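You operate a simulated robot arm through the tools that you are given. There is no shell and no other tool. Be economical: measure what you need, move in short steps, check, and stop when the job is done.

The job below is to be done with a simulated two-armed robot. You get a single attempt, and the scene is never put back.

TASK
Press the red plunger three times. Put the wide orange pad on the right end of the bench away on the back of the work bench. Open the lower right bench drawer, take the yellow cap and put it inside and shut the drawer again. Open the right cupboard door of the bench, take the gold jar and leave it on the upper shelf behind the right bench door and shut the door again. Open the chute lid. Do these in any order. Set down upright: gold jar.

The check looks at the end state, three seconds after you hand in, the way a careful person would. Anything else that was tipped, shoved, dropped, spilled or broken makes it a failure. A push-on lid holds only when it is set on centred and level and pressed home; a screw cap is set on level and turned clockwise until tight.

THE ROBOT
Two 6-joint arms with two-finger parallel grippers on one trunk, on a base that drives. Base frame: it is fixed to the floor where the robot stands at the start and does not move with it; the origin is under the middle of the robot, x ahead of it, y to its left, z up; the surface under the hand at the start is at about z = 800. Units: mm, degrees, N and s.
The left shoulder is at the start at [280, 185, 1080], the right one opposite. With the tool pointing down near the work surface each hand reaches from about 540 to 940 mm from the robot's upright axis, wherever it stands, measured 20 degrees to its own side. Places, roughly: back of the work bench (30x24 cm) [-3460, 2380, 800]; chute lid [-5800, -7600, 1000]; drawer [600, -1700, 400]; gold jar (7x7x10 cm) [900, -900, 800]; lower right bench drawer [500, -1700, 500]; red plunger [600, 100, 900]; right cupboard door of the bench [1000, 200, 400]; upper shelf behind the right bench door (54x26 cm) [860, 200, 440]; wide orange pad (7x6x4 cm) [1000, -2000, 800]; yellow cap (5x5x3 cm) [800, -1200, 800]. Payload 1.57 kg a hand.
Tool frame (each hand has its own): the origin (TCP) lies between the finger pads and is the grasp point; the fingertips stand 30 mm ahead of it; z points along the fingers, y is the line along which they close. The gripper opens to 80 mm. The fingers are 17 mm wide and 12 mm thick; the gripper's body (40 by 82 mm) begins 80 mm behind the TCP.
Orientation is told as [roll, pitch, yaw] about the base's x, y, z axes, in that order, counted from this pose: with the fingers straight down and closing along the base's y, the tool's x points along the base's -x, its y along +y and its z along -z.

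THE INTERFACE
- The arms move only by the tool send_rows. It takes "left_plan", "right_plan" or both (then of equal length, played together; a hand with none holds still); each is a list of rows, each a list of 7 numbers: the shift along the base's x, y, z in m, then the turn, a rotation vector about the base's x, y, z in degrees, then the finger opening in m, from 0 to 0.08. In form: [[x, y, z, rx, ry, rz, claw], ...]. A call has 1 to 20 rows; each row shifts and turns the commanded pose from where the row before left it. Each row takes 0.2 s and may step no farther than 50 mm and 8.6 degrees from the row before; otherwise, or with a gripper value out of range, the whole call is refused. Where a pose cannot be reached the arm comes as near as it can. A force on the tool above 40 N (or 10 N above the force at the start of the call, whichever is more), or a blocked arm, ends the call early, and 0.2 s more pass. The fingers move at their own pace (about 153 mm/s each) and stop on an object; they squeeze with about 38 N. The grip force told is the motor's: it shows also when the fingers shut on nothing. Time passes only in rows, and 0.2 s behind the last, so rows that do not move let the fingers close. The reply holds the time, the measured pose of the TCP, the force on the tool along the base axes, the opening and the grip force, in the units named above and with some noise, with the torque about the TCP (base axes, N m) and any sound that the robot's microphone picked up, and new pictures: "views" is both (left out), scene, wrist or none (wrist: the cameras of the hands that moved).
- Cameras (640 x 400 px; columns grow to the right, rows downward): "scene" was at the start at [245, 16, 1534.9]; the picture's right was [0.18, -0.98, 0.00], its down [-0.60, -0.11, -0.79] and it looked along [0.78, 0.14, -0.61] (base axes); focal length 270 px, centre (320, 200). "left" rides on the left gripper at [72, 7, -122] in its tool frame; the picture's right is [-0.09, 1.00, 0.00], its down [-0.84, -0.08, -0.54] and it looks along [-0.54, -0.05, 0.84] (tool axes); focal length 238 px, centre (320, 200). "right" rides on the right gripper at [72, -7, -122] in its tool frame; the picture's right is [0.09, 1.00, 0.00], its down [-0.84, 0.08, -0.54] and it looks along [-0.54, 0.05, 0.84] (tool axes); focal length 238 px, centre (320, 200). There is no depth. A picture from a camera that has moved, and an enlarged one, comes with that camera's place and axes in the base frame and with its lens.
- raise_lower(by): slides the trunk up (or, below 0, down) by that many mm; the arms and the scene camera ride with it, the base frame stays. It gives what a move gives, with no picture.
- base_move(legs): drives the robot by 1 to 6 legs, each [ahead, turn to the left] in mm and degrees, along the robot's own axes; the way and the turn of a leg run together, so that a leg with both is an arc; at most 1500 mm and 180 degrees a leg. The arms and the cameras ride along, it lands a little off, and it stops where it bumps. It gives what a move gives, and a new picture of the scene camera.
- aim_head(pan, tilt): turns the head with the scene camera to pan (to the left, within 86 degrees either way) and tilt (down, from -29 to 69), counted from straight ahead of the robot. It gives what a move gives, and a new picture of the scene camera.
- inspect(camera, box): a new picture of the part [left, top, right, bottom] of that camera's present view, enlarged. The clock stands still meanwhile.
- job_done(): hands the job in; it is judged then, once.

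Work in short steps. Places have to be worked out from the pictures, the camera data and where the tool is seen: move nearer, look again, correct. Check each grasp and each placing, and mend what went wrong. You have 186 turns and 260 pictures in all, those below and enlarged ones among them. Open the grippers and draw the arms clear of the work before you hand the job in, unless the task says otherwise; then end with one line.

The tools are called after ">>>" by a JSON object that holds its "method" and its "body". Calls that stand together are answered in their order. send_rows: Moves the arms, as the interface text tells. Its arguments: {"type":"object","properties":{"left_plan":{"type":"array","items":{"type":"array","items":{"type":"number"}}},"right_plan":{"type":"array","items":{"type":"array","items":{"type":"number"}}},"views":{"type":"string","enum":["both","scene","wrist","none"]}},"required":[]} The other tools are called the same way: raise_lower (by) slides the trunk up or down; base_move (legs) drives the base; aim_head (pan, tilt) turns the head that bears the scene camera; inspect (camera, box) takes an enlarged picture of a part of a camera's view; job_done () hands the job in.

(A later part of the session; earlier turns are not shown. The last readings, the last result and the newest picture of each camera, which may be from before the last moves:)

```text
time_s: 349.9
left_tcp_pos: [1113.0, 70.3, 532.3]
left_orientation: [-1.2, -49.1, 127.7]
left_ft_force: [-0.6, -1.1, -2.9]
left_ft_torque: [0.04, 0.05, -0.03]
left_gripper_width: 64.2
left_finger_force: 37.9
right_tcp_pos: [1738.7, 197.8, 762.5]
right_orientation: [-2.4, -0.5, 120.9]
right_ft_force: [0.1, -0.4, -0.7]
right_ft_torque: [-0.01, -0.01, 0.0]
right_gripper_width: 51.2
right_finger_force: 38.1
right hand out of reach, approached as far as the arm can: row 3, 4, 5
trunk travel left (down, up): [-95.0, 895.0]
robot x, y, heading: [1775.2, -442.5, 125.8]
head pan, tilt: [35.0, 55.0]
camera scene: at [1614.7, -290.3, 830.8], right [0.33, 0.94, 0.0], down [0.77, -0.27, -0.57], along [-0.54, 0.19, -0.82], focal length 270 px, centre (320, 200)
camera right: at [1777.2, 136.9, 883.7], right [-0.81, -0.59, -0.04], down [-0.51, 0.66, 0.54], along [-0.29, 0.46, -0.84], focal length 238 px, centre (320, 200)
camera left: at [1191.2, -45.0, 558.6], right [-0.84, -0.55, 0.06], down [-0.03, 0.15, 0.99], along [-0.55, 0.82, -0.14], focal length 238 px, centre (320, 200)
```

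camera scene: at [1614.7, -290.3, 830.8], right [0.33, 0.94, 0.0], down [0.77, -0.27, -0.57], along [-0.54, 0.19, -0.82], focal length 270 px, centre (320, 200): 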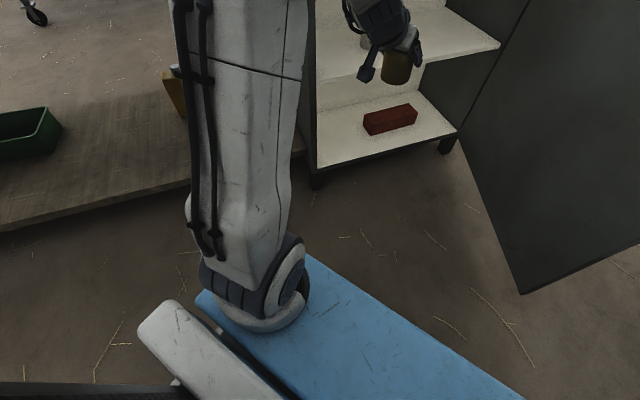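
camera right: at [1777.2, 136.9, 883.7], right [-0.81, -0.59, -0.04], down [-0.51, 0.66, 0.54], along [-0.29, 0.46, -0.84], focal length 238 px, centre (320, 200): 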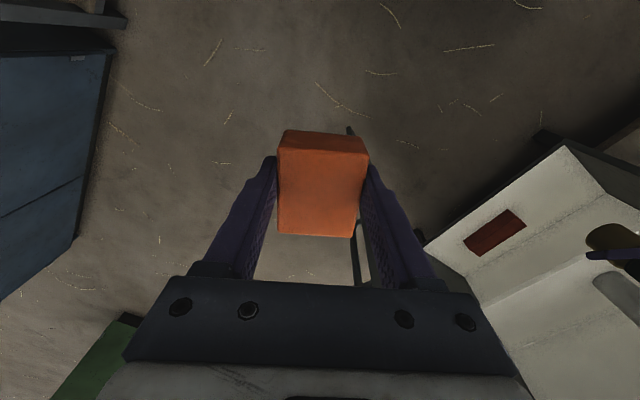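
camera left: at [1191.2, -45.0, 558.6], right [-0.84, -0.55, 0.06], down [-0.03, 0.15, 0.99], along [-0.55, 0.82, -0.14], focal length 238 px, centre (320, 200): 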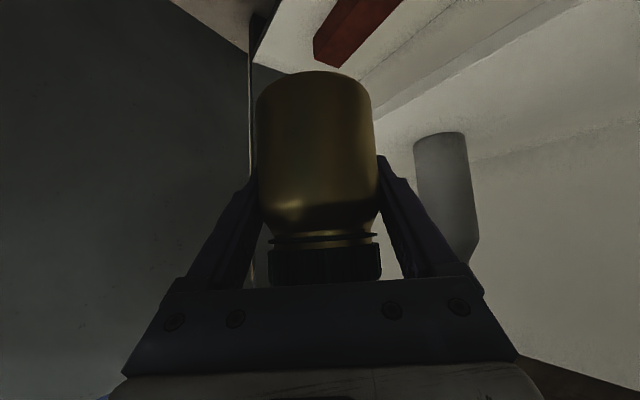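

I swing the right hand aside from the door, then drive in 115 mm.

>>> {"method": "send_rows", "body": {"right_plan": [[0.036, 0.02, 0, 0, 0, 0, 0.03], [0.036, 0.02, 0, 0, 0, 0, 0.03], [0.036, 0.02, 0, 0, 0, 0, 0.03]], "views": "none"}}

>>> {"method": "base_move", "body": {"legs": [[115, 0]]}}

>>> {"method": "send_rows", "body": {"left_plan": [[-0.015, 0.015, 0, 0, 0, 0, 0.05], [-0.02, 0.02, 0, 0, 0, 0, 0.05], [-0.02, 0.02, 0, 0, 0, 0, 0.05], [-0.02, 0.02, 0, 0, 0, 0, 0.05]], "views": "both"}}

```text
time_s: 350.7
left_tcp_pos: [1114.1, 69.4, 533.2]
left_orientation: [-0.8, -49.0, 127.3]
left_ft_force: [-0.2, -0.5, -3.1]
left_ft_torque: [0.04, 0.01, 0.02]
left_gripper_width: 64.3
left_finger_force: 37.7
right_tcp_pos: [1848.4, 252.6, 747.3]
right_orientation: [-2.4, -0.5, 121.0]
right_ft_force: [0.5, 1.0, -0.7]
right_ft_torque: [0.01, -0.02, 0.02]
right_gripper_width: 51.0
right_finger_force: 38.0
right hand out of reach, approached as far as the arm can: row 2, 3
trunk travel left (down, up): [-95.0, 895.0]
robot x, y, heading: [1776.9, -445.6, 125.7]
head pan, tilt: [35.0, 55.0]
```

```text
time_s: 351.9
left_tcp_pos: [1045.7, 165.0, 532.4]
left_orientation: [-1.0, -49.0, 127.3]
left_ft_force: [-0.7, -0.2, -2.7]
left_ft_torque: [0.03, 0.0, 0.0]
left_gripper_width: 64.4
left_finger_force: 38.3
right_tcp_pos: [1781.2, 346.8, 747.4]
right_orientation: [-2.4, -0.4, 121.1]
right_ft_force: [-0.1, -0.1, -1.9]
right_ft_torque: [-0.02, 0.0, -0.02]
right_gripper_width: 51.4
right_finger_force: 37.9
trunk travel left (down, up): [-95.0, 895.0]
robot x, y, heading: [1705.6, -353.4, 125.7]
head pan, tilt: [35.0, 55.0]
camera scene: at [1547.4, -196.4, 830.9], right [0.33, 0.94, 0.0], down [0.77, -0.27, -0.57], along [-0.54, 0.19, -0.82], focal length 270 px, centre (320, 200)
```

scene: 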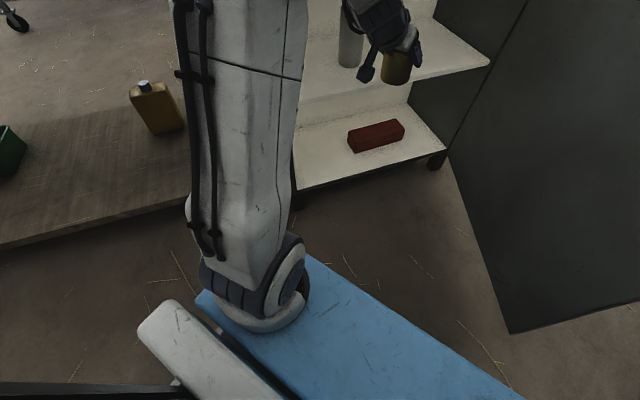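

```text
time_s: 352.9
left_tcp_pos: [970.1, 240.3, 533.4]
left_orientation: [-0.9, -49.1, 127.3]
left_ft_force: [-0.3, -0.9, -1.7]
left_ft_torque: [-0.02, 0.0, 0.0]
left_gripper_width: 64.0
left_finger_force: 38.1
right_tcp_pos: [1781.0, 345.7, 747.2]
right_orientation: [-2.4, -0.4, 121.0]
right_ft_force: [0.4, -0.5, 0.0]
right_ft_torque: [-0.01, 0.0, 0.01]
right_gripper_width: 51.1
right_finger_force: 38.1
trunk travel left (down, up): [-95.0, 895.0]
robot x, y, heading: [1710.0, -349.2, 125.8]
head pan, tilt: [35.0, 55.0]
camera scene: at [1547.4, -196.5, 830.9], right [0.33, 0.94, 0.0], down [0.77, -0.27, -0.57], along [-0.54, 0.19, -0.82], focal length 270 px, centre (320, 200)
camera left: at [1048.1, 124.3, 559.7], right [-0.84, -0.55, 0.06], down [-0.03, 0.15, 0.99], along [-0.55, 0.82, -0.14], focal length 238 px, centre (320, 200)
```

scene: 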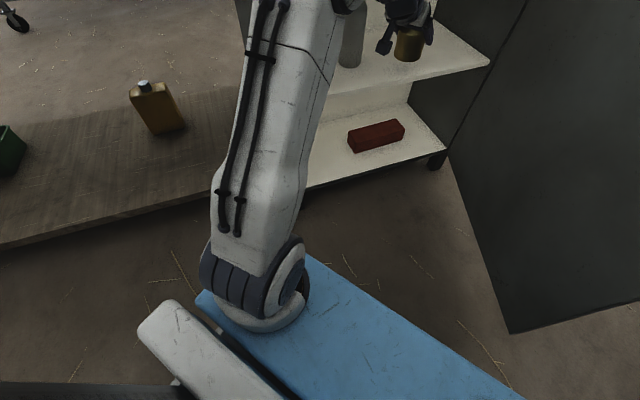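
left: 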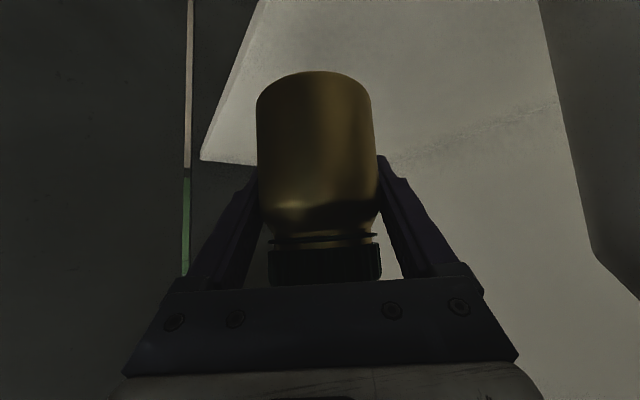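

Reaching well now. A further 40 mm in, then down until contact.

>>> {"method": "send_rows", "body": {"left_plan": [[-0.022, 0.008, 0, 0, 0, 0, 0.05], [-0.022, 0.006, 0, 0, 0, 0, 0.05], [0, 0, -0.01, 0, 0, 0, 0.05], [0, 0, -0.008, 0, 0, 0, 0.05]], "views": "wrist"}}

```text
time_s: 353.9
left_tcp_pos: [925.2, 253.9, 515.2]
left_orientation: [-0.9, -49.1, 127.1]
left_ft_force: [-0.5, 0.8, -2.5]
left_ft_torque: [0.02, 0.01, -0.04]
left_gripper_width: 64.1
left_finger_force: 37.6
right_tcp_pos: [1780.2, 346.7, 746.4]
right_orientation: [-2.3, -0.3, 121.0]
right_ft_force: [0.2, 0.2, -0.7]
right_ft_torque: [-0.02, 0.02, -0.01]
right_gripper_width: 51.1
right_finger_force: 38.1
trunk travel left (down, up): [-95.0, 895.0]
robot x, y, heading: [1708.1, -350.7, 125.7]
head pan, tilt: [35.0, 55.0]
camera left: at [1004.6, 137.9, 540.9], right [-0.84, -0.54, 0.06], down [-0.03, 0.15, 0.99], along [-0.55, 0.82, -0.14], focal length 238 px, centre (320, 200)
```

left: 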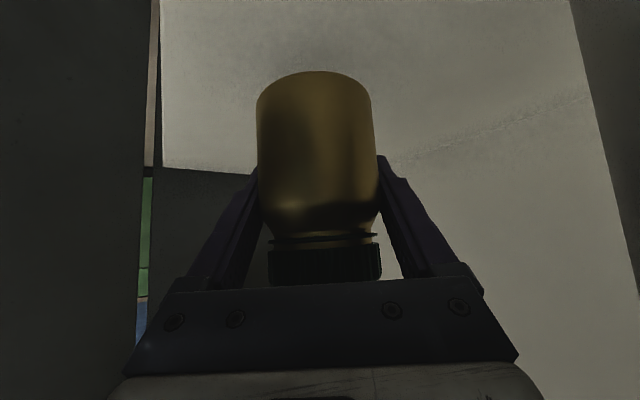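

>>> {"method": "send_rows", "body": {"left_plan": [[0, 0, -0.005, 0, 0, 0, 0.05], [0, 0, -0.005, 0, 0, 0, 0.05], [0, 0, -0.004, 0, 0, 0, 0.05], [0, 0, 0, 0, 0, 0, 0.05]], "views": "none"}}

```text
time_s: 354.9
left_tcp_pos: [926.3, 252.4, 499.9]
left_orientation: [-0.9, -49.2, 127.3]
left_ft_force: [0.8, 0.0, -2.9]
left_ft_torque: [0.03, 0.02, -0.01]
left_gripper_width: 64.2
left_finger_force: 38.6
right_tcp_pos: [1781.6, 346.8, 747.2]
right_orientation: [-2.3, -0.5, 121.1]
right_ft_force: [0.2, 0.8, 0.0]
right_ft_torque: [0.0, 0.0, 0.0]
right_gripper_width: 51.1
right_finger_force: 37.8
trunk travel left (down, up): [-95.0, 895.0]
robot x, y, heading: [1703.9, -350.5, 125.9]
head pan, tilt: [35.0, 55.0]
```

>>> {"method": "send_rows", "body": {"left_plan": [[0, 0, -0.004, 0, 0, 0, 0.05], [0, 0, -0.004, 0, 0, 0, 0.05], [0, 0, -0.003, 0, 0, 0, 0.05], [0, 0, 0, 0, 0, 0, 0.05]], "views": "none"}}

```text
time_s: 355.9
left_tcp_pos: [926.1, 254.1, 495.0]
left_orientation: [-0.7, -49.7, 127.2]
left_ft_force: [4.8, 3.6, 24.4]
left_ft_torque: [-0.53, -0.24, 0.25]
left_gripper_width: 64.2
left_finger_force: 37.6
right_tcp_pos: [1782.6, 345.3, 746.8]
right_orientation: [-2.3, -0.5, 120.9]
right_ft_force: [-0.1, -0.4, -0.9]
right_ft_torque: [-0.05, 0.01, -0.05]
right_gripper_width: 51.2
right_finger_force: 38.2
trunk travel left (down, up): [-95.0, 895.0]
robot x, y, heading: [1708.2, -349.9, 125.6]
head pan, tilt: [35.0, 55.0]
```

Contact with the shelf (z≈445). I ease off, open, and retreat horizontally along the tool's azimuth.

>>> {"method": "send_rows", "body": {"left_plan": [[0, 0, 0.003, 0, 0, 0, 0.05], [0, 0, 0, 0, 0, 0, 0.08], [0, 0, 0, 0, 0, 0, 0.08], [0.012, -0.016, 0, 0, 0, 0, 0.08], [0.018, -0.024, 0, 0, 0, 0, 0.08], [0.018, -0.024, 0.005, 0, 0, 0, 0.08], [0.018, -0.024, 0.005, 0, 0, 0, 0.08]], "views": "both"}}

```text
time_s: 357.5
left_tcp_pos: [991.5, 166.7, 502.1]
left_orientation: [-0.9, -49.1, 127.3]
left_ft_force: [0.9, -0.3, -0.1]
left_ft_torque: [-0.04, -0.01, 0.0]
left_gripper_width: 80.0
left_finger_force: 0.0
right_tcp_pos: [1780.8, 347.4, 746.5]
right_orientation: [-2.4, -0.4, 121.0]
right_ft_force: [0.3, -0.1, -0.4]
right_ft_torque: [-0.01, 0.0, 0.0]
right_gripper_width: 50.9
right_finger_force: 37.9
trunk travel left (down, up): [-95.0, 895.0]
robot x, y, heading: [1709.9, -354.3, 125.9]
head pan, tilt: [35.0, 55.0]
camera scene: at [1547.4, -196.4, 830.8], right [0.33, 0.94, 0.0], down [0.77, -0.27, -0.57], along [-0.54, 0.19, -0.82], focal length 270 px, centre (320, 200)
camera left: at [1070.3, 50.9, 529.0], right [-0.84, -0.54, 0.06], down [-0.03, 0.15, 0.99], along [-0.55, 0.82, -0.14], focal length 238 px, centre (320, 200)
```

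scene: 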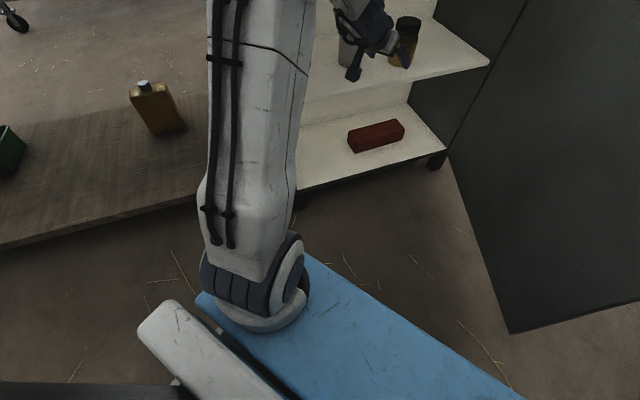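
left: 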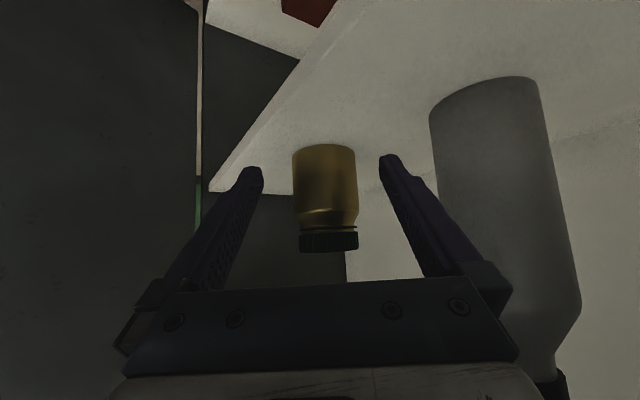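

The jar stands upright on the upper shelf. I back straight out, then raise the trunk.

>>> {"method": "base_move", "body": {"legs": [[-270, 0]]}}

>>> {"method": "raise_lower", "body": {"by": 400}}

>>> {"method": "raise_lower", "body": {"by": 250}}

>>> {"method": "aim_head", "body": {"pan": 0, "tilt": 35}}

```text
time_s: 359.4
left_tcp_pos: [1148.1, -56.8, 503.0]
left_orientation: [-0.8, -49.1, 127.6]
left_ft_force: [0.0, 0.3, 0.6]
left_ft_torque: [0.04, 0.01, 0.01]
left_gripper_width: 79.8
left_finger_force: 0.1
right_tcp_pos: [1937.8, 125.3, 746.9]
right_orientation: [-2.5, -0.4, 121.2]
right_ft_force: [-0.2, 0.3, -1.5]
right_ft_torque: [-0.01, -0.01, 0.0]
right_gripper_width: 51.0
right_finger_force: 38.0
trunk travel left (down, up): [-95.0, 895.0]
robot x, y, heading: [1870.9, -572.3, 125.8]
head pan, tilt: [35.0, 55.0]
camera scene: at [1705.8, -417.6, 830.9], right [0.33, 0.95, 0.0], down [0.77, -0.27, -0.57], along [-0.54, 0.19, -0.82], focal length 270 px, centre (320, 200)
```

scene: 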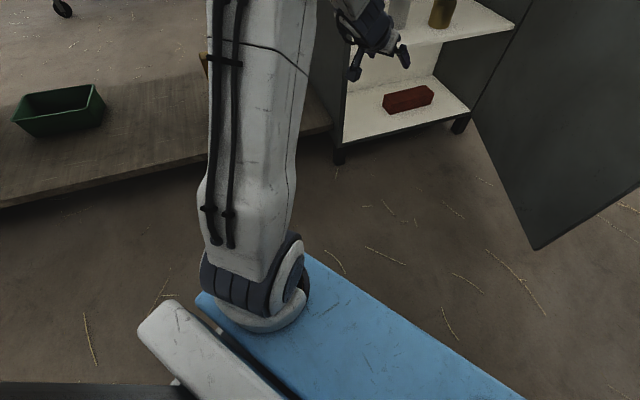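

```text
time_s: 363.2
left_tcp_pos: [1148.7, -56.3, 903.0]
left_orientation: [-0.9, -49.1, 127.5]
left_ft_force: [-0.1, -0.6, -0.1]
left_ft_torque: [-0.02, 0.02, 0.05]
left_gripper_width: 80.0
left_finger_force: 0.2
right_tcp_pos: [1936.9, 127.1, 1146.8]
right_orientation: [-2.4, -0.4, 121.1]
right_ft_force: [0.0, 0.7, -1.3]
right_ft_torque: [0.01, -0.03, -0.01]
right_gripper_width: 51.3
right_finger_force: 38.3
trunk travel left (down, up): [-495.0, 495.0]
robot x, y, heading: [1868.9, -568.1, 126.1]
head pan, tilt: [35.0, 55.0]
```

```text
time_s: 365.8
left_tcp_pos: [1149.1, -57.0, 1153.1]
left_orientation: [-1.0, -49.1, 127.5]
left_ft_force: [0.3, -0.1, 0.2]
left_ft_torque: [0.01, 0.03, -0.02]
left_gripper_width: 79.8
left_finger_force: 0.1
right_tcp_pos: [1936.4, 126.9, 1397.4]
right_orientation: [-2.4, -0.4, 121.1]
right_ft_force: [1.3, -0.2, 0.3]
right_ft_torque: [0.0, -0.03, 0.03]
right_gripper_width: 51.0
right_finger_force: 37.8
trunk travel left (down, up): [-745.0, 245.0]
robot x, y, heading: [1865.0, -573.1, 125.9]
head pan, tilt: [35.0, 55.0]
```

```text
time_s: 366.8
left_tcp_pos: [1149.5, -57.8, 1153.4]
left_orientation: [-0.9, -49.1, 127.5]
left_ft_force: [0.6, -0.3, -0.9]
left_ft_torque: [-0.01, 0.02, 0.0]
left_gripper_width: 79.9
left_finger_force: 0.2
right_tcp_pos: [1937.1, 125.9, 1397.3]
right_orientation: [-2.4, -0.4, 121.2]
right_ft_force: [0.3, -0.2, -1.0]
right_ft_torque: [-0.02, -0.01, -0.02]
right_gripper_width: 51.1
right_finger_force: 37.7
trunk travel left (down, up): [-745.0, 245.0]
robot x, y, heading: [1866.9, -570.0, 125.8]
head pan, tilt: [0.0, 35.0]
camera scene: at [1722.2, -369.8, 1509.1], right [0.81, 0.59, 0.0], down [0.34, -0.46, -0.82], along [-0.48, 0.66, -0.57], focal length 270 px, centre (320, 200)
```

scene: 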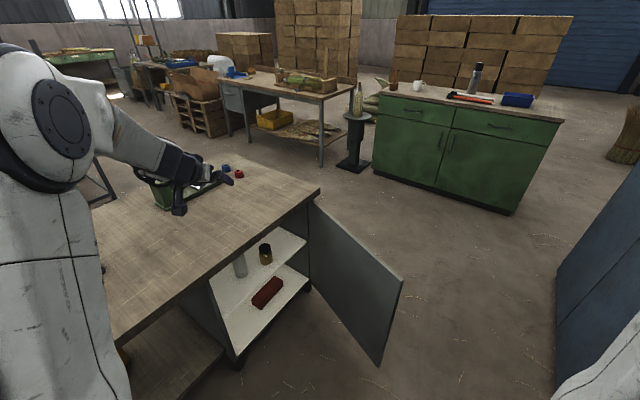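

Jar and bottle stand fine on the upper shelf. To close the door I will reach over its top with the tool vertical and pull it round from its outer side. First turn and come closer.

>>> {"method": "base_move", "body": {"legs": [[0, -16], [200, 0]]}}

>>> {"method": "send_rows", "body": {"left_plan": [[0, 0, -0.02, -7.6, -2.8, 0, 0], [0, 0, -0.02, -7.6, -2.8, 0, 0], [0.02, 0, -0.02, -7.6, -2.8, 0, 0], [0.03, 0.02, -0.02, -7.6, -2.8, 0, 0], [0.035, 0.02, -0.02, -7.6, -2.8, 0, 0], [0.035, 0.02, -0.02, -7.6, -2.8, 0, 0]], "views": "none"}}

```text
time_s: 369.4
left_tcp_pos: [1252.8, 313.1, 1153.7]
left_orientation: [-1.0, -49.0, 111.3]
left_ft_force: [0.3, -0.3, 0.0]
left_ft_torque: [0.01, 0.01, -0.01]
left_gripper_width: 80.0
left_finger_force: 0.0
right_tcp_pos: [2059.6, 269.1, 1397.2]
right_orientation: [-2.4, -0.4, 105.0]
right_ft_force: [-0.8, -0.8, -0.6]
right_ft_torque: [0.01, -0.02, -0.02]
right_gripper_width: 51.1
right_finger_force: 38.4
trunk travel left (down, up): [-745.0, 245.0]
robot x, y, heading: [1801.1, -378.5, 109.5]
head pan, tilt: [0.0, 35.0]
camera scene: at [1715.5, -146.9, 1509.2], right [0.94, 0.34, 0.0], down [0.19, -0.54, -0.82], along [-0.28, 0.77, -0.57], focal length 270 px, centre (320, 200)
```

scene: 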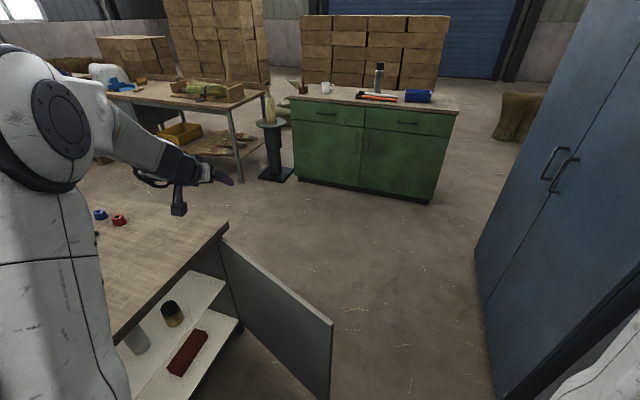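

```text
time_s: 370.8
left_tcp_pos: [1373.9, 372.0, 1030.2]
left_orientation: [0.0, -0.4, 111.1]
left_ft_force: [-1.0, -0.2, 0.0]
left_ft_torque: [-0.01, -0.02, 0.0]
left_gripper_width: 0.2
left_finger_force: 21.1
right_tcp_pos: [2059.8, 270.1, 1396.7]
right_orientation: [-2.3, -0.5, 105.1]
right_ft_force: [0.7, -0.2, -0.5]
right_ft_torque: [0.05, -0.02, 0.05]
right_gripper_width: 51.1
right_finger_force: 38.4
trunk travel left (down, up): [-745.0, 245.0]
robot x, y, heading: [1800.9, -378.9, 109.7]
head pan, tilt: [0.0, 35.0]
```

Door runs from hinge (1052,490) to end (1594,293). I go to its far side at (1460,405) and lower the closed fingers behind its top edge.

>>> {"method": "send_rows", "body": {"left_plan": [[0.045, 0.016, 0, 0, 0, 0, 0], [0.041, 0.017, 0, 0, 0, 0, 0], [0, 0, -0.048, 0, 0, 0, 0], [0, 0, -0.048, 0, 0, 0, 0], [0, 0, -0.048, 0, 0, 0, 0], [0, 0, -0.048, 0, 0, 0, 0], [0, 0, -0.048, 0, 0, 0, 0], [0, 0, -0.048, 0, 0, 0, 0], [0, 0, -0.025, 0, 0, 0, 0]], "views": "scene"}}

```text
time_s: 372.8
left_tcp_pos: [1457.6, 406.7, 719.5]
left_orientation: [-0.1, -0.5, 111.0]
left_ft_force: [-1.0, -0.5, 0.5]
left_ft_torque: [0.03, -0.01, 0.0]
left_gripper_width: 0.0
left_finger_force: 21.4
right_tcp_pos: [2059.3, 268.7, 1397.6]
right_orientation: [-2.5, -0.4, 104.9]
right_ft_force: [0.3, 0.7, -0.9]
right_ft_torque: [0.01, -0.01, 0.0]
right_gripper_width: 51.1
right_finger_force: 38.1
trunk travel left (down, up): [-745.0, 245.0]
robot x, y, heading: [1801.9, -381.6, 109.9]
head pan, tilt: [0.0, 35.0]
camera scene: at [1715.3, -146.4, 1509.2], right [0.94, 0.34, 0.0], down [0.19, -0.54, -0.82], along [-0.28, 0.77, -0.57], focal length 270 px, centre (320, 200)
```

scene: 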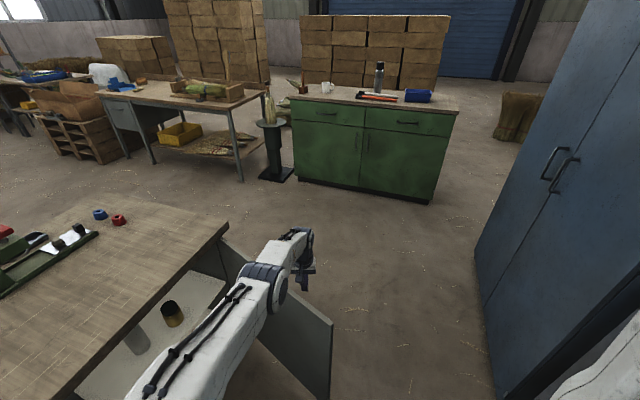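

The fingers are behind the door. I pull it along its arc.

>>> {"method": "send_rows", "body": {"left_plan": [[-0.0097, -0.0378, 0, 0, 0, 0, 0], [-0.0131, -0.0368, 0, 0, 0, 0, 0], [-0.0166, -0.0353, 0, 0, 0, 0, 0], [-0.0198, -0.0336, 0, 0, 0, 0, 0], [-0.0229, -0.0316, 0, 0, 0, 0, 0], [-0.0257, -0.0293, 0, 0, 0, 0, 0], [-0.0284, -0.0267, 0, 0, 0, 0, 0]], "views": "scene"}}

```text
time_s: 374.4
left_tcp_pos: [1320.6, 174.1, 720.7]
left_orientation: [-0.1, -0.5, 110.9]
left_ft_force: [0.3, -0.3, -0.5]
left_ft_torque: [0.02, -0.01, 0.01]
left_gripper_width: 0.0
left_finger_force: 21.1
right_tcp_pos: [2060.8, 270.3, 1395.5]
right_orientation: [-2.4, -0.4, 105.0]
right_ft_force: [1.0, -0.2, -1.6]
right_ft_torque: [0.01, 0.04, 0.01]
right_gripper_width: 50.9
right_finger_force: 38.1
trunk travel left (down, up): [-745.0, 245.0]
robot x, y, heading: [1800.5, -383.3, 109.9]
head pan, tilt: [0.0, 35.0]
camera scene: at [1715.5, -146.3, 1509.1], right [0.94, 0.34, 0.0], down [0.19, -0.54, -0.82], along [-0.28, 0.77, -0.57], focal length 270 px, centre (320, 200)
```

scene: 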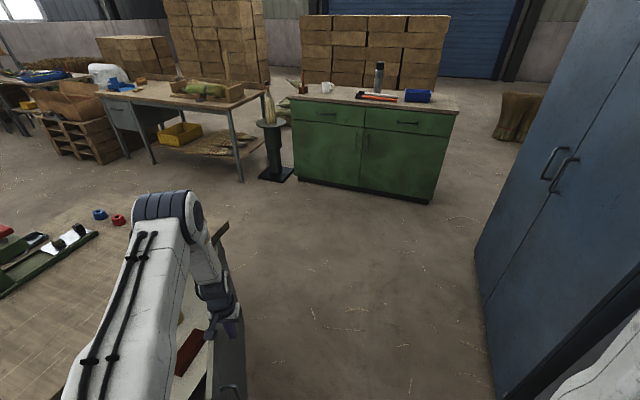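

Door follows nicely. I continue the arc.

>>> {"method": "send_rows", "body": {"left_plan": [[-0.0308, -0.024, 0, 0, 0, 0, 0], [-0.0328, -0.021, 0, 0, 0, 0, 0], [-0.0348, -0.0177, 0, 0, 0, 0, 0], [-0.0362, -0.0144, 0, 0, 0, 0, 0], [-0.0374, -0.011, 0, 0, 0, 0, 0], [-0.025, -0.006, 0, 0, 0, 0, 0]], "views": "wrist"}}

```text
time_s: 375.8
left_tcp_pos: [1123.3, 80.9, 722.3]
left_orientation: [-0.1, -0.5, 110.9]
left_ft_force: [-0.1, 0.0, 0.3]
left_ft_torque: [0.01, 0.0, -0.02]
left_gripper_width: 0.0
left_finger_force: 21.2
right_tcp_pos: [2059.4, 269.9, 1395.7]
right_orientation: [-2.4, -0.4, 105.0]
right_ft_force: [0.6, 0.3, -0.3]
right_ft_torque: [-0.02, -0.02, -0.04]
right_gripper_width: 51.2
right_finger_force: 38.2
trunk travel left (down, up): [-745.0, 245.0]
robot x, y, heading: [1801.6, -377.3, 110.0]
head pan, tilt: [0.0, 35.0]
camera left: at [1143.0, 10.7, 843.6], right [-0.96, -0.27, 0.0], down [-0.23, 0.8, 0.55], along [-0.15, 0.53, -0.84], focal length 238 px, centre (320, 200)
```

left: 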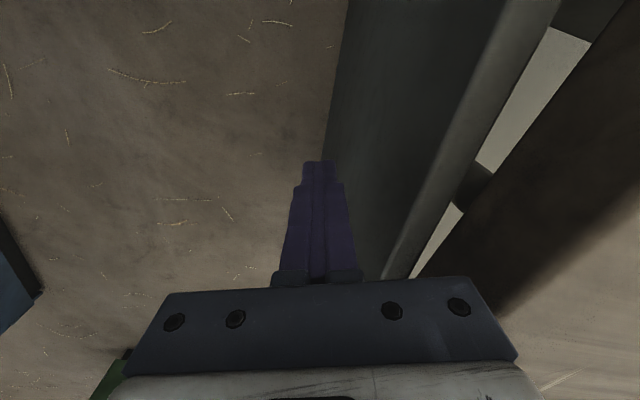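

Almost closed. I tilt the tool toward −x so the fingertips can push the door home beneath the bench edge.

>>> {"method": "send_rows", "body": {"left_plan": [[0.03, -0.01, 0, 0, 8.4, 0, 0], [0.03, -0.01, 0, 0, 8.4, 0, 0], [0.01, -0.01, 0, 0, 8.4, 0, 0], [0, 0, -0.02, 0, 8.4, 0, 0], [0, 0, -0.02, 0, 8.4, 0, 0], [-0.03, 0, -0.02, 0, 0, 0, 0]], "views": "wrist"}}

```text
time_s: 377.1
left_tcp_pos: [1132.1, 44.5, 657.3]
left_orientation: [33.2, -8.0, 109.9]
left_ft_force: [-0.1, -1.0, 0.8]
left_ft_torque: [-0.02, 0.0, 0.0]
left_gripper_width: 0.0
left_finger_force: 20.9
left hand out of reach, approached as far as the arm can: row 1, 2, 3
right_tcp_pos: [2060.4, 270.7, 1396.9]
right_orientation: [-2.3, -0.4, 105.0]
right_ft_force: [0.6, -0.1, -0.7]
right_ft_torque: [-0.02, 0.03, 0.02]
right_gripper_width: 51.3
right_finger_force: 38.1
trunk travel left (down, up): [-745.0, 245.0]
robot x, y, heading: [1798.3, -380.6, 109.9]
head pan, tilt: [0.0, 35.0]
camera left: at [1220.0, -14.6, 753.2], right [-0.79, -0.27, 0.55], down [0.08, 0.85, 0.52], along [-0.61, 0.46, -0.65], focal length 238 px, centre (320, 200)
```

left: 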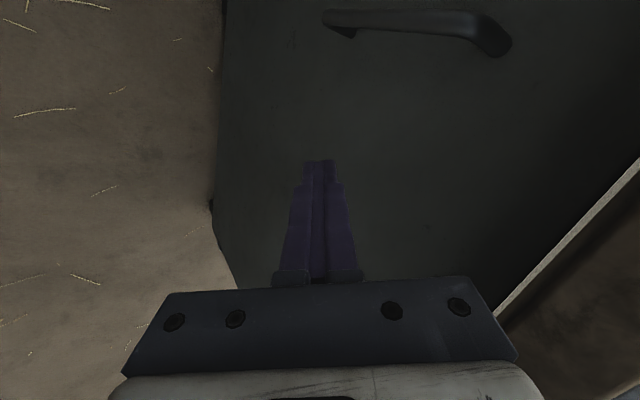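

>>> {"method": "send_rows", "body": {"left_plan": [[-0.02, 0, 0, 0, 0, 0, 0], [-0.02, 0, 0, 0, 0, 0, 0], [-0.01, 0, 0, 0, 0, 0, 0], [-0.008, 0, 0, 0, 0, 0, 0], [-0.008, 0, 0, 0, 0, 0, 0], [-0.006, 0, 0, 0, 0, 0, 0]], "views": "none"}}

```text
time_s: 378.6
left_tcp_pos: [1063.1, 45.0, 658.6]
left_orientation: [33.0, -7.9, 109.9]
left_ft_force: [8.7, -1.0, 6.1]
left_ft_torque: [-0.03, 0.01, 0.0]
left_gripper_width: 0.2
left_finger_force: 21.5
right_tcp_pos: [2060.8, 270.1, 1396.4]
right_orientation: [-2.4, -0.4, 105.0]
right_ft_force: [0.1, 0.9, -0.5]
right_ft_torque: [0.01, 0.01, 0.01]
right_gripper_width: 51.2
right_finger_force: 38.1
trunk travel left (down, up): [-745.0, 245.0]
robot x, y, heading: [1800.8, -380.0, 109.6]
head pan, tilt: [0.0, 35.0]
```

Resistance begins; a few more millimetres.

>>> {"method": "send_rows", "body": {"left_plan": [[-0.004, 0, 0, 0, 0, 0, 0], [-0.004, 0, 0, 0, 0, 0, 0], [-0.004, 0, 0, 0, 0, 0, 0]], "views": "scene"}}

```text
time_s: 379.1
left_tcp_pos: [1062.0, 44.8, 657.5]
left_orientation: [32.5, -7.5, 109.7]
left_ft_force: [5.8, 0.2, 2.2]
left_ft_torque: [0.0, -0.04, -0.03]
left_gripper_width: 0.0
left_finger_force: 21.2
right_tcp_pos: [2061.6, 270.3, 1397.2]
right_orientation: [-2.4, -0.3, 105.0]
right_ft_force: [0.6, 0.0, -0.6]
right_ft_torque: [0.0, 0.03, -0.02]
right_gripper_width: 51.1
right_finger_force: 38.0
trunk travel left (down, up): [-745.0, 245.0]
robot x, y, heading: [1801.6, -384.9, 109.5]
head pan, tilt: [0.0, 35.0]
stopped in row 2 (left hand): the force on the tool passed its limit at 45 N (the readings are from after the stop); the commanded pose is now the measured one
camera scene: at [1716.2, -146.5, 1509.1], right [0.94, 0.34, 0.0], down [0.19, -0.54, -0.82], along [-0.28, 0.77, -0.57], focal length 270 px, centre (320, 200)
```

scene: 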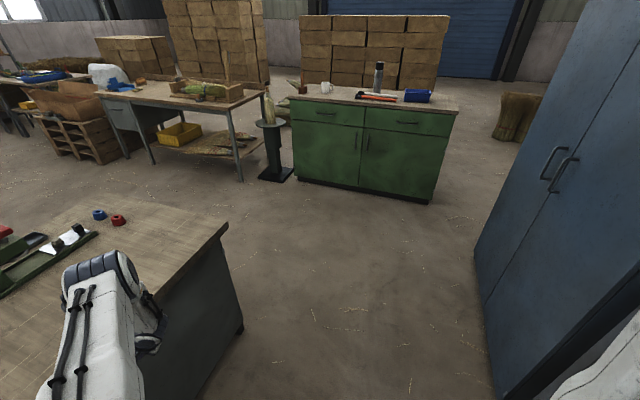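

The door is firmly shut. I retract the left hand, bring it upright and high, then head for the other work bench with the pad.

>>> {"method": "send_rows", "body": {"left_plan": [[0.04, 0, 0, 0, 0, 0, 0], [0.04, 0, 0, 0, 0, 0, 0], [0.02, 0, 0.04, 0, 0, 0, 0.04], [0, 0, 0.048, 0, 0, 0, 0.08], [0, 0, 0.048, 0, 0, 0, 0.08], [0, 0, 0.048, 0, -8.4, 0, 0.08], [0, 0, 0.048, 0, -8.4, 0, 0.08], [0, 0, 0.048, 0, -8.4, 0, 0.08], [0, 0, 0.048, 0, -8.4, 0, 0.08], [0, 0, 0.048, 0, -8.4, 0, 0.08], [0, 0, 0.048, 0, 0, 0, 0.08], [0, 0, 0.048, 0, 0, 0, 0.08]], "views": "none"}}

>>> {"method": "base_move", "body": {"legs": [[1500, 0], [150, 0], [0, 70], [1500, 0]]}}

```text
time_s: 381.7
left_tcp_pos: [1163.9, 43.5, 1130.0]
left_orientation: [-6.9, 7.3, 109.8]
left_ft_force: [0.9, -0.2, -0.1]
left_ft_torque: [0.01, -0.02, 0.03]
left_gripper_width: 80.0
left_finger_force: 0.0
right_tcp_pos: [2061.3, 269.8, 1397.4]
right_orientation: [-2.4, -0.4, 105.0]
right_ft_force: [0.4, 0.5, -2.3]
right_ft_torque: [0.0, -0.03, -0.02]
right_gripper_width: 51.1
right_finger_force: 38.5
trunk travel left (down, up): [-745.0, 245.0]
robot x, y, heading: [1798.1, -380.3, 109.8]
head pan, tilt: [0.0, 35.0]
```

```text
time_s: 400.3
left_tcp_pos: [-888.9, 868.3, 1129.0]
left_orientation: [-6.9, 7.3, 176.2]
left_ft_force: [-0.1, 0.9, 0.6]
left_ft_torque: [-0.03, -0.02, 0.01]
left_gripper_width: 80.1
left_finger_force: 0.0
right_tcp_pos: [-736.6, 1781.3, 1395.9]
right_orientation: [-2.5, -0.3, 171.4]
right_ft_force: [-0.9, 0.2, -0.9]
right_ft_torque: [0.01, -0.01, -0.03]
right_gripper_width: 51.2
right_finger_force: 37.7
trunk travel left (down, up): [-745.0, 245.0]
robot x, y, heading: [-244.5, 1282.8, 176.2]
head pan, tilt: [0.0, 35.0]
camera scene: at [-492.6, 1299.3, 1509.1], right [0.07, 1.0, 0.0], down [0.57, -0.04, -0.82], along [-0.82, 0.06, -0.57], focal length 270 px, centre (320, 200)
```

scene: 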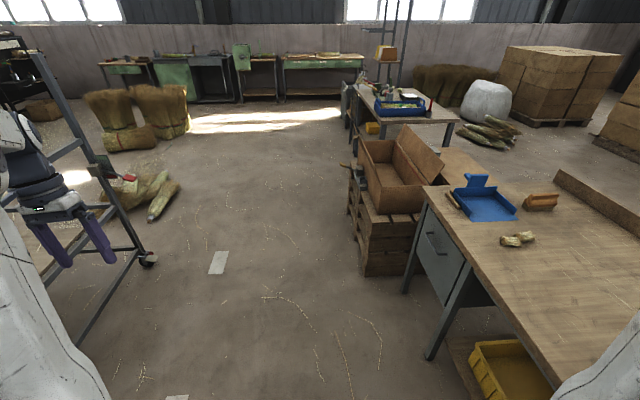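

The work bench with the blue tray lies ahead-right, near (-2850..-3800, 2200). I straighten and drive on.

>>> {"method": "base_move", "body": {"legs": [[0, 3.8], [1500, 0], [1000, 0]]}}

>>> {"method": "aim_head", "body": {"pan": -55, "tilt": 35}}

```text
time_s: 410.6
left_tcp_pos: [-2795.3, 863.7, 1127.3]
left_orientation: [-6.8, 7.2, 178.1]
left_ft_force: [0.6, -0.5, 0.7]
left_ft_torque: [0.08, 0.03, 0.02]
left_gripper_width: 79.9
left_finger_force: 0.0
right_tcp_pos: [-2674.1, 1779.4, 1396.3]
right_orientation: [-2.3, -0.4, 173.6]
right_ft_force: [0.5, -0.3, 0.0]
right_ft_torque: [0.11, 0.01, 0.01]
right_gripper_width: 50.9
right_finger_force: 37.6
trunk travel left (down, up): [-745.0, 245.0]
robot x, y, heading: [-2162.0, 1296.4, 177.3]
head pan, tilt: [0.0, 35.0]
stopped in leg 3: the robot was blocked; the commanded pose is now the measured one
camera scene: at [-2413.0, 1308.8, 1509.2], right [0.05, 1.0, 0.0], down [0.57, -0.03, -0.82], along [-0.82, 0.04, -0.57], focal length 270 px, centre (320, 200)
```

scene: 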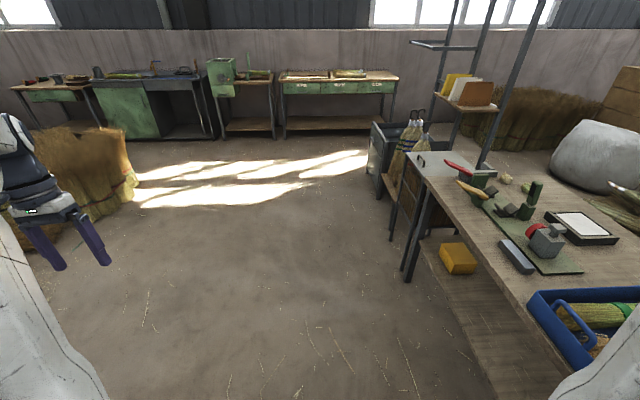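

```text
time_s: 411.8
left_tcp_pos: [-2797.3, 868.1, 1128.3]
left_orientation: [-6.8, 7.3, 178.0]
left_ft_force: [-0.1, 0.3, -0.7]
left_ft_torque: [0.0, -0.04, -0.01]
left_gripper_width: 79.9
left_finger_force: 0.1
right_tcp_pos: [-2673.1, 1783.4, 1395.7]
right_orientation: [-2.2, -0.3, 173.3]
right_ft_force: [0.3, -0.1, -1.7]
right_ft_torque: [0.02, -0.01, 0.0]
right_gripper_width: 51.1
right_finger_force: 38.1
trunk travel left (down, up): [-745.0, 245.0]
robot x, y, heading: [-2167.5, 1297.9, 177.0]
head pan, tilt: [-55.0, 35.0]
camera scene: at [-2372.5, 1381.4, 1509.1], right [0.85, 0.53, 0.0], down [0.31, -0.48, -0.82], along [-0.44, 0.69, -0.57], focal length 270 px, centre (320, 200)
```

scene: 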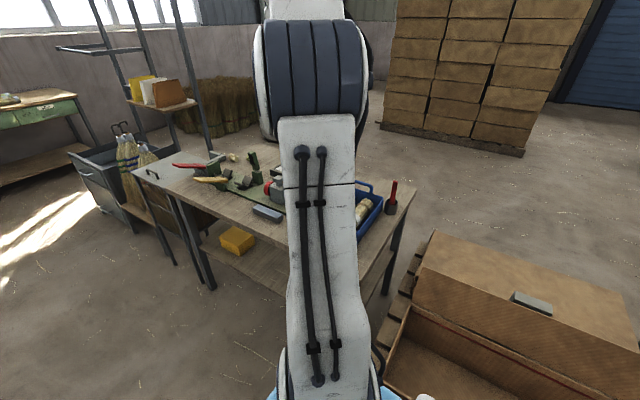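

Something stopped me on the right side (probably the arm near the cardboard box). I pull the right hand in, back a little and swing left around.

>>> {"method": "send_rows", "body": {"right_plan": [[0, -0.045, 0, 0, 0, 0, 0.03], [0, -0.045, 0, 0, 0, 0, 0.03], [0, -0.045, 0, 0, 0, 0, 0.03], [0, -0.03, 0, 0, 0, 0, 0.03]], "views": "none"}}

>>> {"method": "aim_head", "body": {"pan": -86, "tilt": 45}}

```text
time_s: 412.8
left_tcp_pos: [-2797.6, 867.2, 1128.2]
left_orientation: [-6.8, 7.3, 178.0]
left_ft_force: [-0.3, -0.1, 0.0]
left_ft_torque: [-0.03, -0.01, 0.01]
left_gripper_width: 80.2
left_finger_force: 0.2
right_tcp_pos: [-2673.0, 1618.2, 1395.2]
right_orientation: [-2.2, -0.3, 173.2]
right_ft_force: [0.0, 0.3, -0.9]
right_ft_torque: [-0.02, 0.0, 0.0]
right_gripper_width: 50.9
right_finger_force: 38.0
trunk travel left (down, up): [-745.0, 245.0]
robot x, y, heading: [-2167.0, 1298.1, 177.0]
head pan, tilt: [-55.0, 35.0]
```

```text
time_s: 413.8
left_tcp_pos: [-2797.2, 866.4, 1128.5]
left_orientation: [-6.8, 7.3, 178.0]
left_ft_force: [0.9, 1.4, 0.0]
left_ft_torque: [0.0, 0.03, -0.01]
left_gripper_width: 80.1
left_finger_force: 0.1
right_tcp_pos: [-2672.6, 1619.2, 1395.2]
right_orientation: [-2.3, -0.2, 173.3]
right_ft_force: [-0.4, -0.2, -1.5]
right_ft_torque: [-0.01, -0.03, -0.04]
right_gripper_width: 51.1
right_finger_force: 38.0
trunk travel left (down, up): [-745.0, 245.0]
robot x, y, heading: [-2164.2, 1295.1, 177.3]
head pan, tilt: [-85.9, 45.0]
camera scene: at [-2327.4, 1388.2, 1494.4], right [1.0, 0.02, 0.0], down [0.02, -0.71, -0.71], along [-0.02, 0.71, -0.71], focal length 270 px, centre (320, 200)
```

scene: 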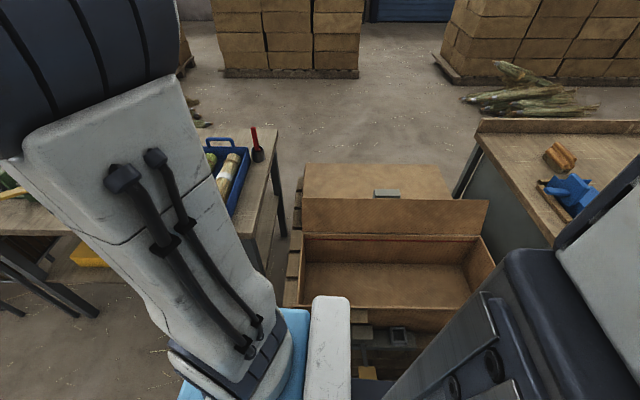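

The robot's right flank touches the box stack. I back up, angle left and pass it with clearance.

>>> {"method": "base_move", "body": {"legs": [[-450, 0], [0, 12], [900, 0], [0, -9.5], [700, 0]]}}

```text
time_s: 425.7
left_tcp_pos: [-3936.5, 720.0, 1127.2]
left_orientation: [-6.9, 7.3, 179.4]
left_ft_force: [0.4, 0.5, 0.4]
left_ft_torque: [-0.01, -0.02, 0.01]
left_gripper_width: 80.0
left_finger_force: 0.0
right_tcp_pos: [-3830.3, 1475.1, 1395.0]
right_orientation: [-2.3, -0.3, 174.7]
right_ft_force: [0.5, 0.4, -0.4]
right_ft_torque: [0.01, -0.02, 0.0]
right_gripper_width: 51.3
right_finger_force: 38.0
trunk travel left (down, up): [-745.0, 245.0]
robot x, y, heading: [-3314.1, 1164.2, 178.7]
head pan, tilt: [-85.9, 45.0]
camera scene: at [-3478.8, 1251.6, 1494.3], right [1.0, 0.05, 0.0], down [0.03, -0.71, -0.71], along [-0.03, 0.71, -0.71], focal length 270 px, centre (320, 200)
```

scene: 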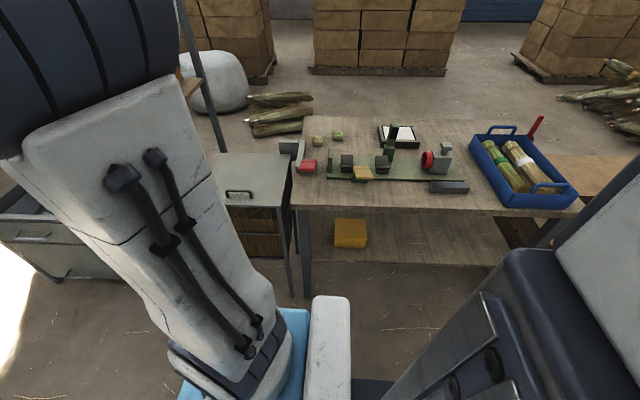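

The work bench is in view; the target zone is around pixel (336,136). I zoom in to find a free spot there.

>>> {"method": "inspect", "body": {"camera": "scene", "box": [270, 100, 430, 200]}}

```text
4.00 times, centred on (350, 150) of scene
camera zoom: at [-3478.8, 1251.6, 1494.3], right [1.0, 0.05, 0.0], down [0.03, -0.71, -0.71], along [-0.03, 0.71, -0.71], focal length 1079 px, centre (200, 400)
```

zoom: 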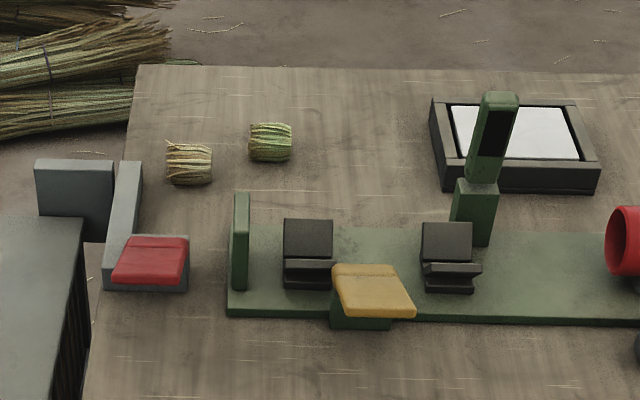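

Free spot chosen at about (-3358,2394), just right of the straw bundles. I drive to face the bench there.

>>> {"method": "base_move", "body": {"legs": [[290, 0], [0, -88.7], [360, 0]]}}

>>> {"method": "aim_head", "body": {"pan": -15, "tilt": 40}}

```text
time_s: 433.5
left_tcp_pos: [-4057.2, 2150.9, 1128.5]
left_orientation: [-6.8, 7.2, 90.0]
left_ft_force: [0.2, 0.0, -0.4]
left_ft_torque: [0.01, -0.03, -0.03]
left_gripper_width: 80.0
left_finger_force: 0.1
right_tcp_pos: [-3300.5, 2052.7, 1395.5]
right_orientation: [-2.2, -0.3, 85.2]
right_ft_force: [0.7, 0.1, -0.6]
right_ft_torque: [0.0, 0.02, 0.01]
right_gripper_width: 51.1
right_finger_force: 38.0
trunk travel left (down, up): [-745.0, 245.0]
robot x, y, heading: [-3603.4, 1532.9, 89.0]
head pan, tilt: [-85.9, 45.0]
camera scene: at [-3521.8, 1700.4, 1494.3], right [0.06, -1.0, 0.0], down [-0.71, -0.04, -0.71], along [0.71, 0.04, -0.71], focal length 270 px, centre (320, 200)
```

scene: 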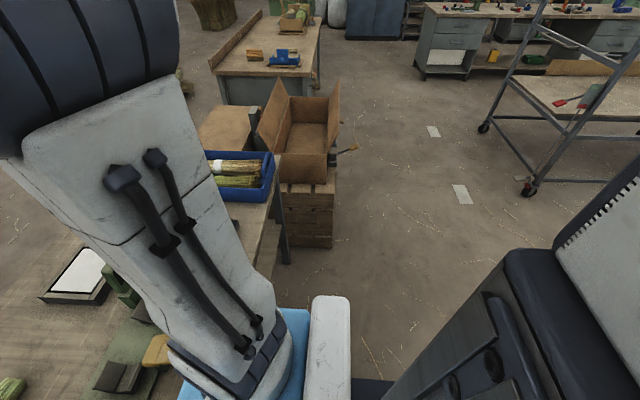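

```text
time_s: 434.9
left_tcp_pos: [-4056.8, 2151.9, 1128.7]
left_orientation: [-6.8, 7.3, 90.0]
left_ft_force: [-0.2, 0.3, -0.5]
left_ft_torque: [-0.02, 0.0, -0.01]
left_gripper_width: 79.9
left_finger_force: 0.1
right_tcp_pos: [-3300.4, 2052.8, 1395.4]
right_orientation: [-2.3, -0.2, 85.2]
right_ft_force: [0.6, 0.0, -1.3]
right_ft_torque: [0.0, -0.02, 0.03]
right_gripper_width: 51.0
right_finger_force: 38.0
trunk travel left (down, up): [-745.0, 245.0]
robot x, y, heading: [-3608.0, 1535.8, 88.9]
head pan, tilt: [-15.0, 40.0]
camera scene: at [-3579.9, 1777.8, 1501.6], right [0.96, -0.27, 0.0], down [-0.18, -0.62, -0.77], along [0.21, 0.74, -0.64], focal length 270 px, centre (320, 200)
```

scene: 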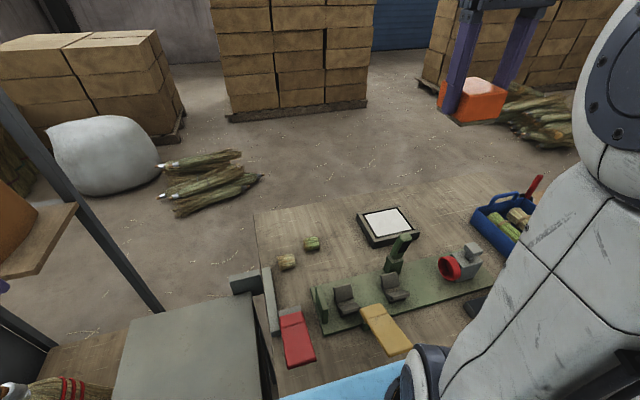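

I move the pad above the spot (-3358,2394).

>>> {"method": "send_rows", "body": {"right_plan": [[-0.0072, 0.0427, 0, 0, 2.3, 4.8, 0.03], [-0.0072, 0.0427, 0, 0, 0, 0, 0.03], [-0.0072, 0.0427, 0, 0, 0, 0, 0.03], [-0.0072, 0.0427, 0, 0, 0, 0, 0.03], [-0.0072, 0.0427, 0, 0, 0, 0, 0.03], [-0.0072, 0.0427, 0, 0, 0, 0, 0.03], [-0.0072, 0.0427, 0, 0, 0, 0, 0.03], [-0.0072, 0.0427, 0, 0, 0, 0, 0.03], [0, 0, -0.048, 0, 0, 0, 0.03], [0, 0, -0.048, 0, 0, 0, 0.03], [0, 0, -0.048, 0, 0, 0, 0.03], [0, 0, -0.048, 0, 0, 0, 0.03], [0, 0, -0.048, 0, 0, 0, 0.03], [0, 0, -0.048, 0, 0, 0, 0.03], [0, 0, -0.048, 0, 0, 0, 0.03], [0, 0, -0.048, 0, 0, 0, 0.03]], "views": "wrist"}}

```text
time_s: 438.3
left_tcp_pos: [-4056.6, 2152.3, 1128.9]
left_orientation: [-6.7, 7.3, 89.9]
left_ft_force: [0.0, 0.1, 0.5]
left_ft_torque: [0.0, 0.01, -0.01]
left_gripper_width: 79.9
left_finger_force: 0.0
right_tcp_pos: [-3367.0, 2308.3, 917.3]
right_orientation: [0.0, -0.2, 90.0]
right_ft_force: [-0.4, -0.6, 0.0]
right_ft_torque: [-0.01, 0.01, 0.03]
right_gripper_width: 51.1
right_finger_force: 37.9
right hand out of reach, approached as far as the arm can: row 3, 4, 5, 6, 7, 8
trunk travel left (down, up): [-745.0, 245.0]
robot x, y, heading: [-3602.7, 1534.0, 89.3]
head pan, tilt: [-15.0, 40.0]
camera right: at [-3359.8, 2236.4, 1038.7], right [-1.0, -0.09, 0.0], down [-0.08, 0.83, 0.55], along [-0.05, 0.54, -0.84], focal length 238 px, centre (320, 200)
```

right: 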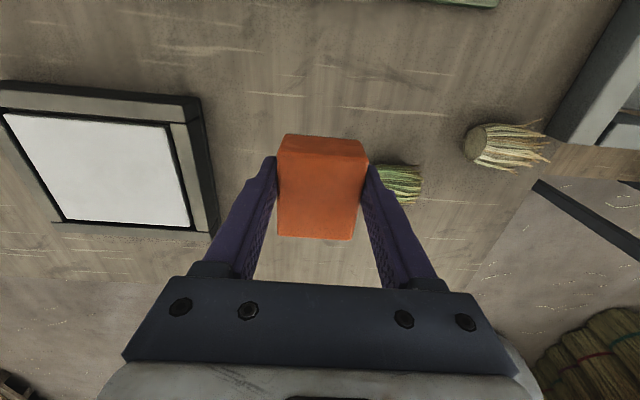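

I shift to (-3360,2378) and lower toward the surface (TCP ≈ 840 was the grasp height).

>>> {"method": "send_rows", "body": {"right_plan": [[0.004, 0.035, 0, 0, 0, 0, 0.03], [0.004, 0.035, -0.01, 0, 0, 0, 0.03], [0, 0, -0.03, 0, 0, 0, 0.03], [0, 0, -0.025, 0, 0, 0, 0.03], [0, 0, 0, 0, 0, 0, 0.03]], "views": "wrist"}}

```text
time_s: 439.5
left_tcp_pos: [-4056.4, 2151.6, 1128.2]
left_orientation: [-6.8, 7.3, 90.0]
left_ft_force: [0.4, 0.2, 0.3]
left_ft_torque: [0.01, 0.0, -0.01]
left_gripper_width: 80.0
left_finger_force: 0.1
right_tcp_pos: [-3360.8, 2376.6, 855.0]
right_orientation: [0.1, -0.2, 90.0]
right_ft_force: [-0.1, 0.2, -1.0]
right_ft_torque: [0.01, -0.02, 0.0]
right_gripper_width: 51.1
right_finger_force: 37.7
trunk travel left (down, up): [-745.0, 245.0]
robot x, y, heading: [-3603.6, 1532.8, 89.6]
head pan, tilt: [-15.0, 40.0]
camera right: at [-3353.4, 2305.5, 975.9], right [-1.0, -0.09, 0.0], down [-0.08, 0.83, 0.55], along [-0.05, 0.54, -0.84], focal length 238 px, centre (320, 200)
```

right: 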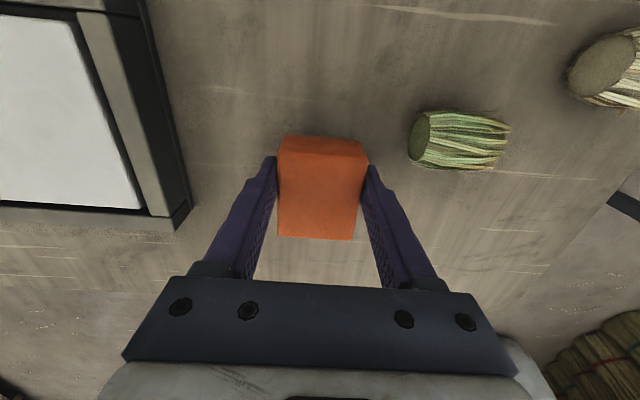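

Clear around. Lower to contact.

>>> {"method": "send_rows", "body": {"right_plan": [[0, 0, -0.006, 0, 0, 0, 0.03], [0, 0, -0.005, 0, 0, 0, 0.03], [0, 0, -0.004, 0, 0, 0, 0.03], [0, 0, -0.003, 0, 0, 0, 0.03], [0, 0, 0, 0, 0, 0, 0.03]], "views": "none"}}

```text
time_s: 440.7
left_tcp_pos: [-4057.4, 2150.2, 1129.0]
left_orientation: [-6.8, 7.2, 89.9]
left_ft_force: [-0.5, -1.0, -0.3]
left_ft_torque: [0.01, 0.01, 0.02]
left_gripper_width: 80.1
left_finger_force: 0.1
right_tcp_pos: [-3359.4, 2378.1, 839.0]
right_orientation: [0.1, -0.4, 90.0]
right_ft_force: [0.7, -3.9, 23.4]
right_ft_torque: [-0.46, -0.15, -0.02]
right_gripper_width: 51.0
right_finger_force: 37.8
trunk travel left (down, up): [-745.0, 245.0]
robot x, y, heading: [-3605.0, 1532.6, 89.4]
head pan, tilt: [-15.0, 40.0]
```

Contact. Ease off, open, and lift straight up.

>>> {"method": "send_rows", "body": {"right_plan": [[0, 0, 0.002, 0, 0, 0, 0.03], [0, 0, 0, 0, 0, 0, 0.072], [0, 0, 0, 0, 0, 0, 0.072], [0, 0, 0.03, 0, 0, 0, 0.072], [0, 0, 0.045, 0, 0, 0, 0.072], [0, 0, 0.045, 0, 0, 0, 0.072], [0, 0, 0.045, 0, 0, 0, 0.072], [0, 0, 0.045, 0, 0, 0, 0.072], [0, -0.02, 0.045, 0, 0, 0, 0.072], [0, -0.02, 0.045, 0, 0, 0, 0.072]], "views": "wrist"}}

```text
time_s: 442.9
left_tcp_pos: [-4057.2, 2151.4, 1127.7]
left_orientation: [-6.8, 7.2, 90.1]
left_ft_force: [-0.4, 0.7, -0.5]
left_ft_torque: [0.01, 0.01, -0.02]
left_gripper_width: 80.0
left_finger_force: 0.0
right_tcp_pos: [-3358.3, 2337.7, 1138.1]
right_orientation: [0.2, -0.2, 90.0]
right_ft_force: [0.1, 0.3, 0.1]
right_ft_torque: [-0.03, -0.01, 0.02]
right_gripper_width: 71.9
right_finger_force: 0.0
trunk travel left (down, up): [-745.0, 245.0]
robot x, y, heading: [-3604.8, 1535.5, 89.4]
head pan, tilt: [-15.0, 40.0]
camera right: at [-3352.1, 2266.0, 1259.6], right [-1.0, -0.09, 0.0], down [-0.08, 0.84, 0.54], along [-0.05, 0.54, -0.84], focal length 238 px, centre (320, 200)
```

right: 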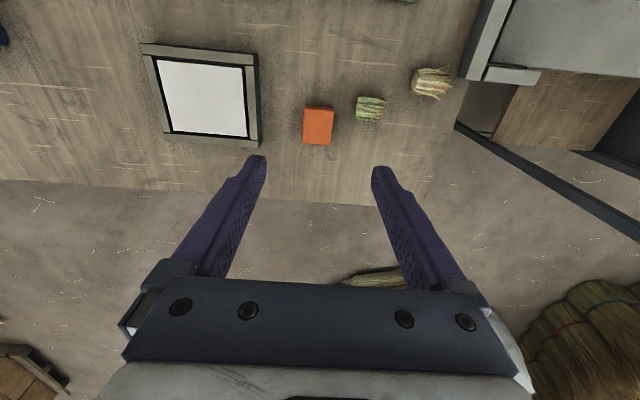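

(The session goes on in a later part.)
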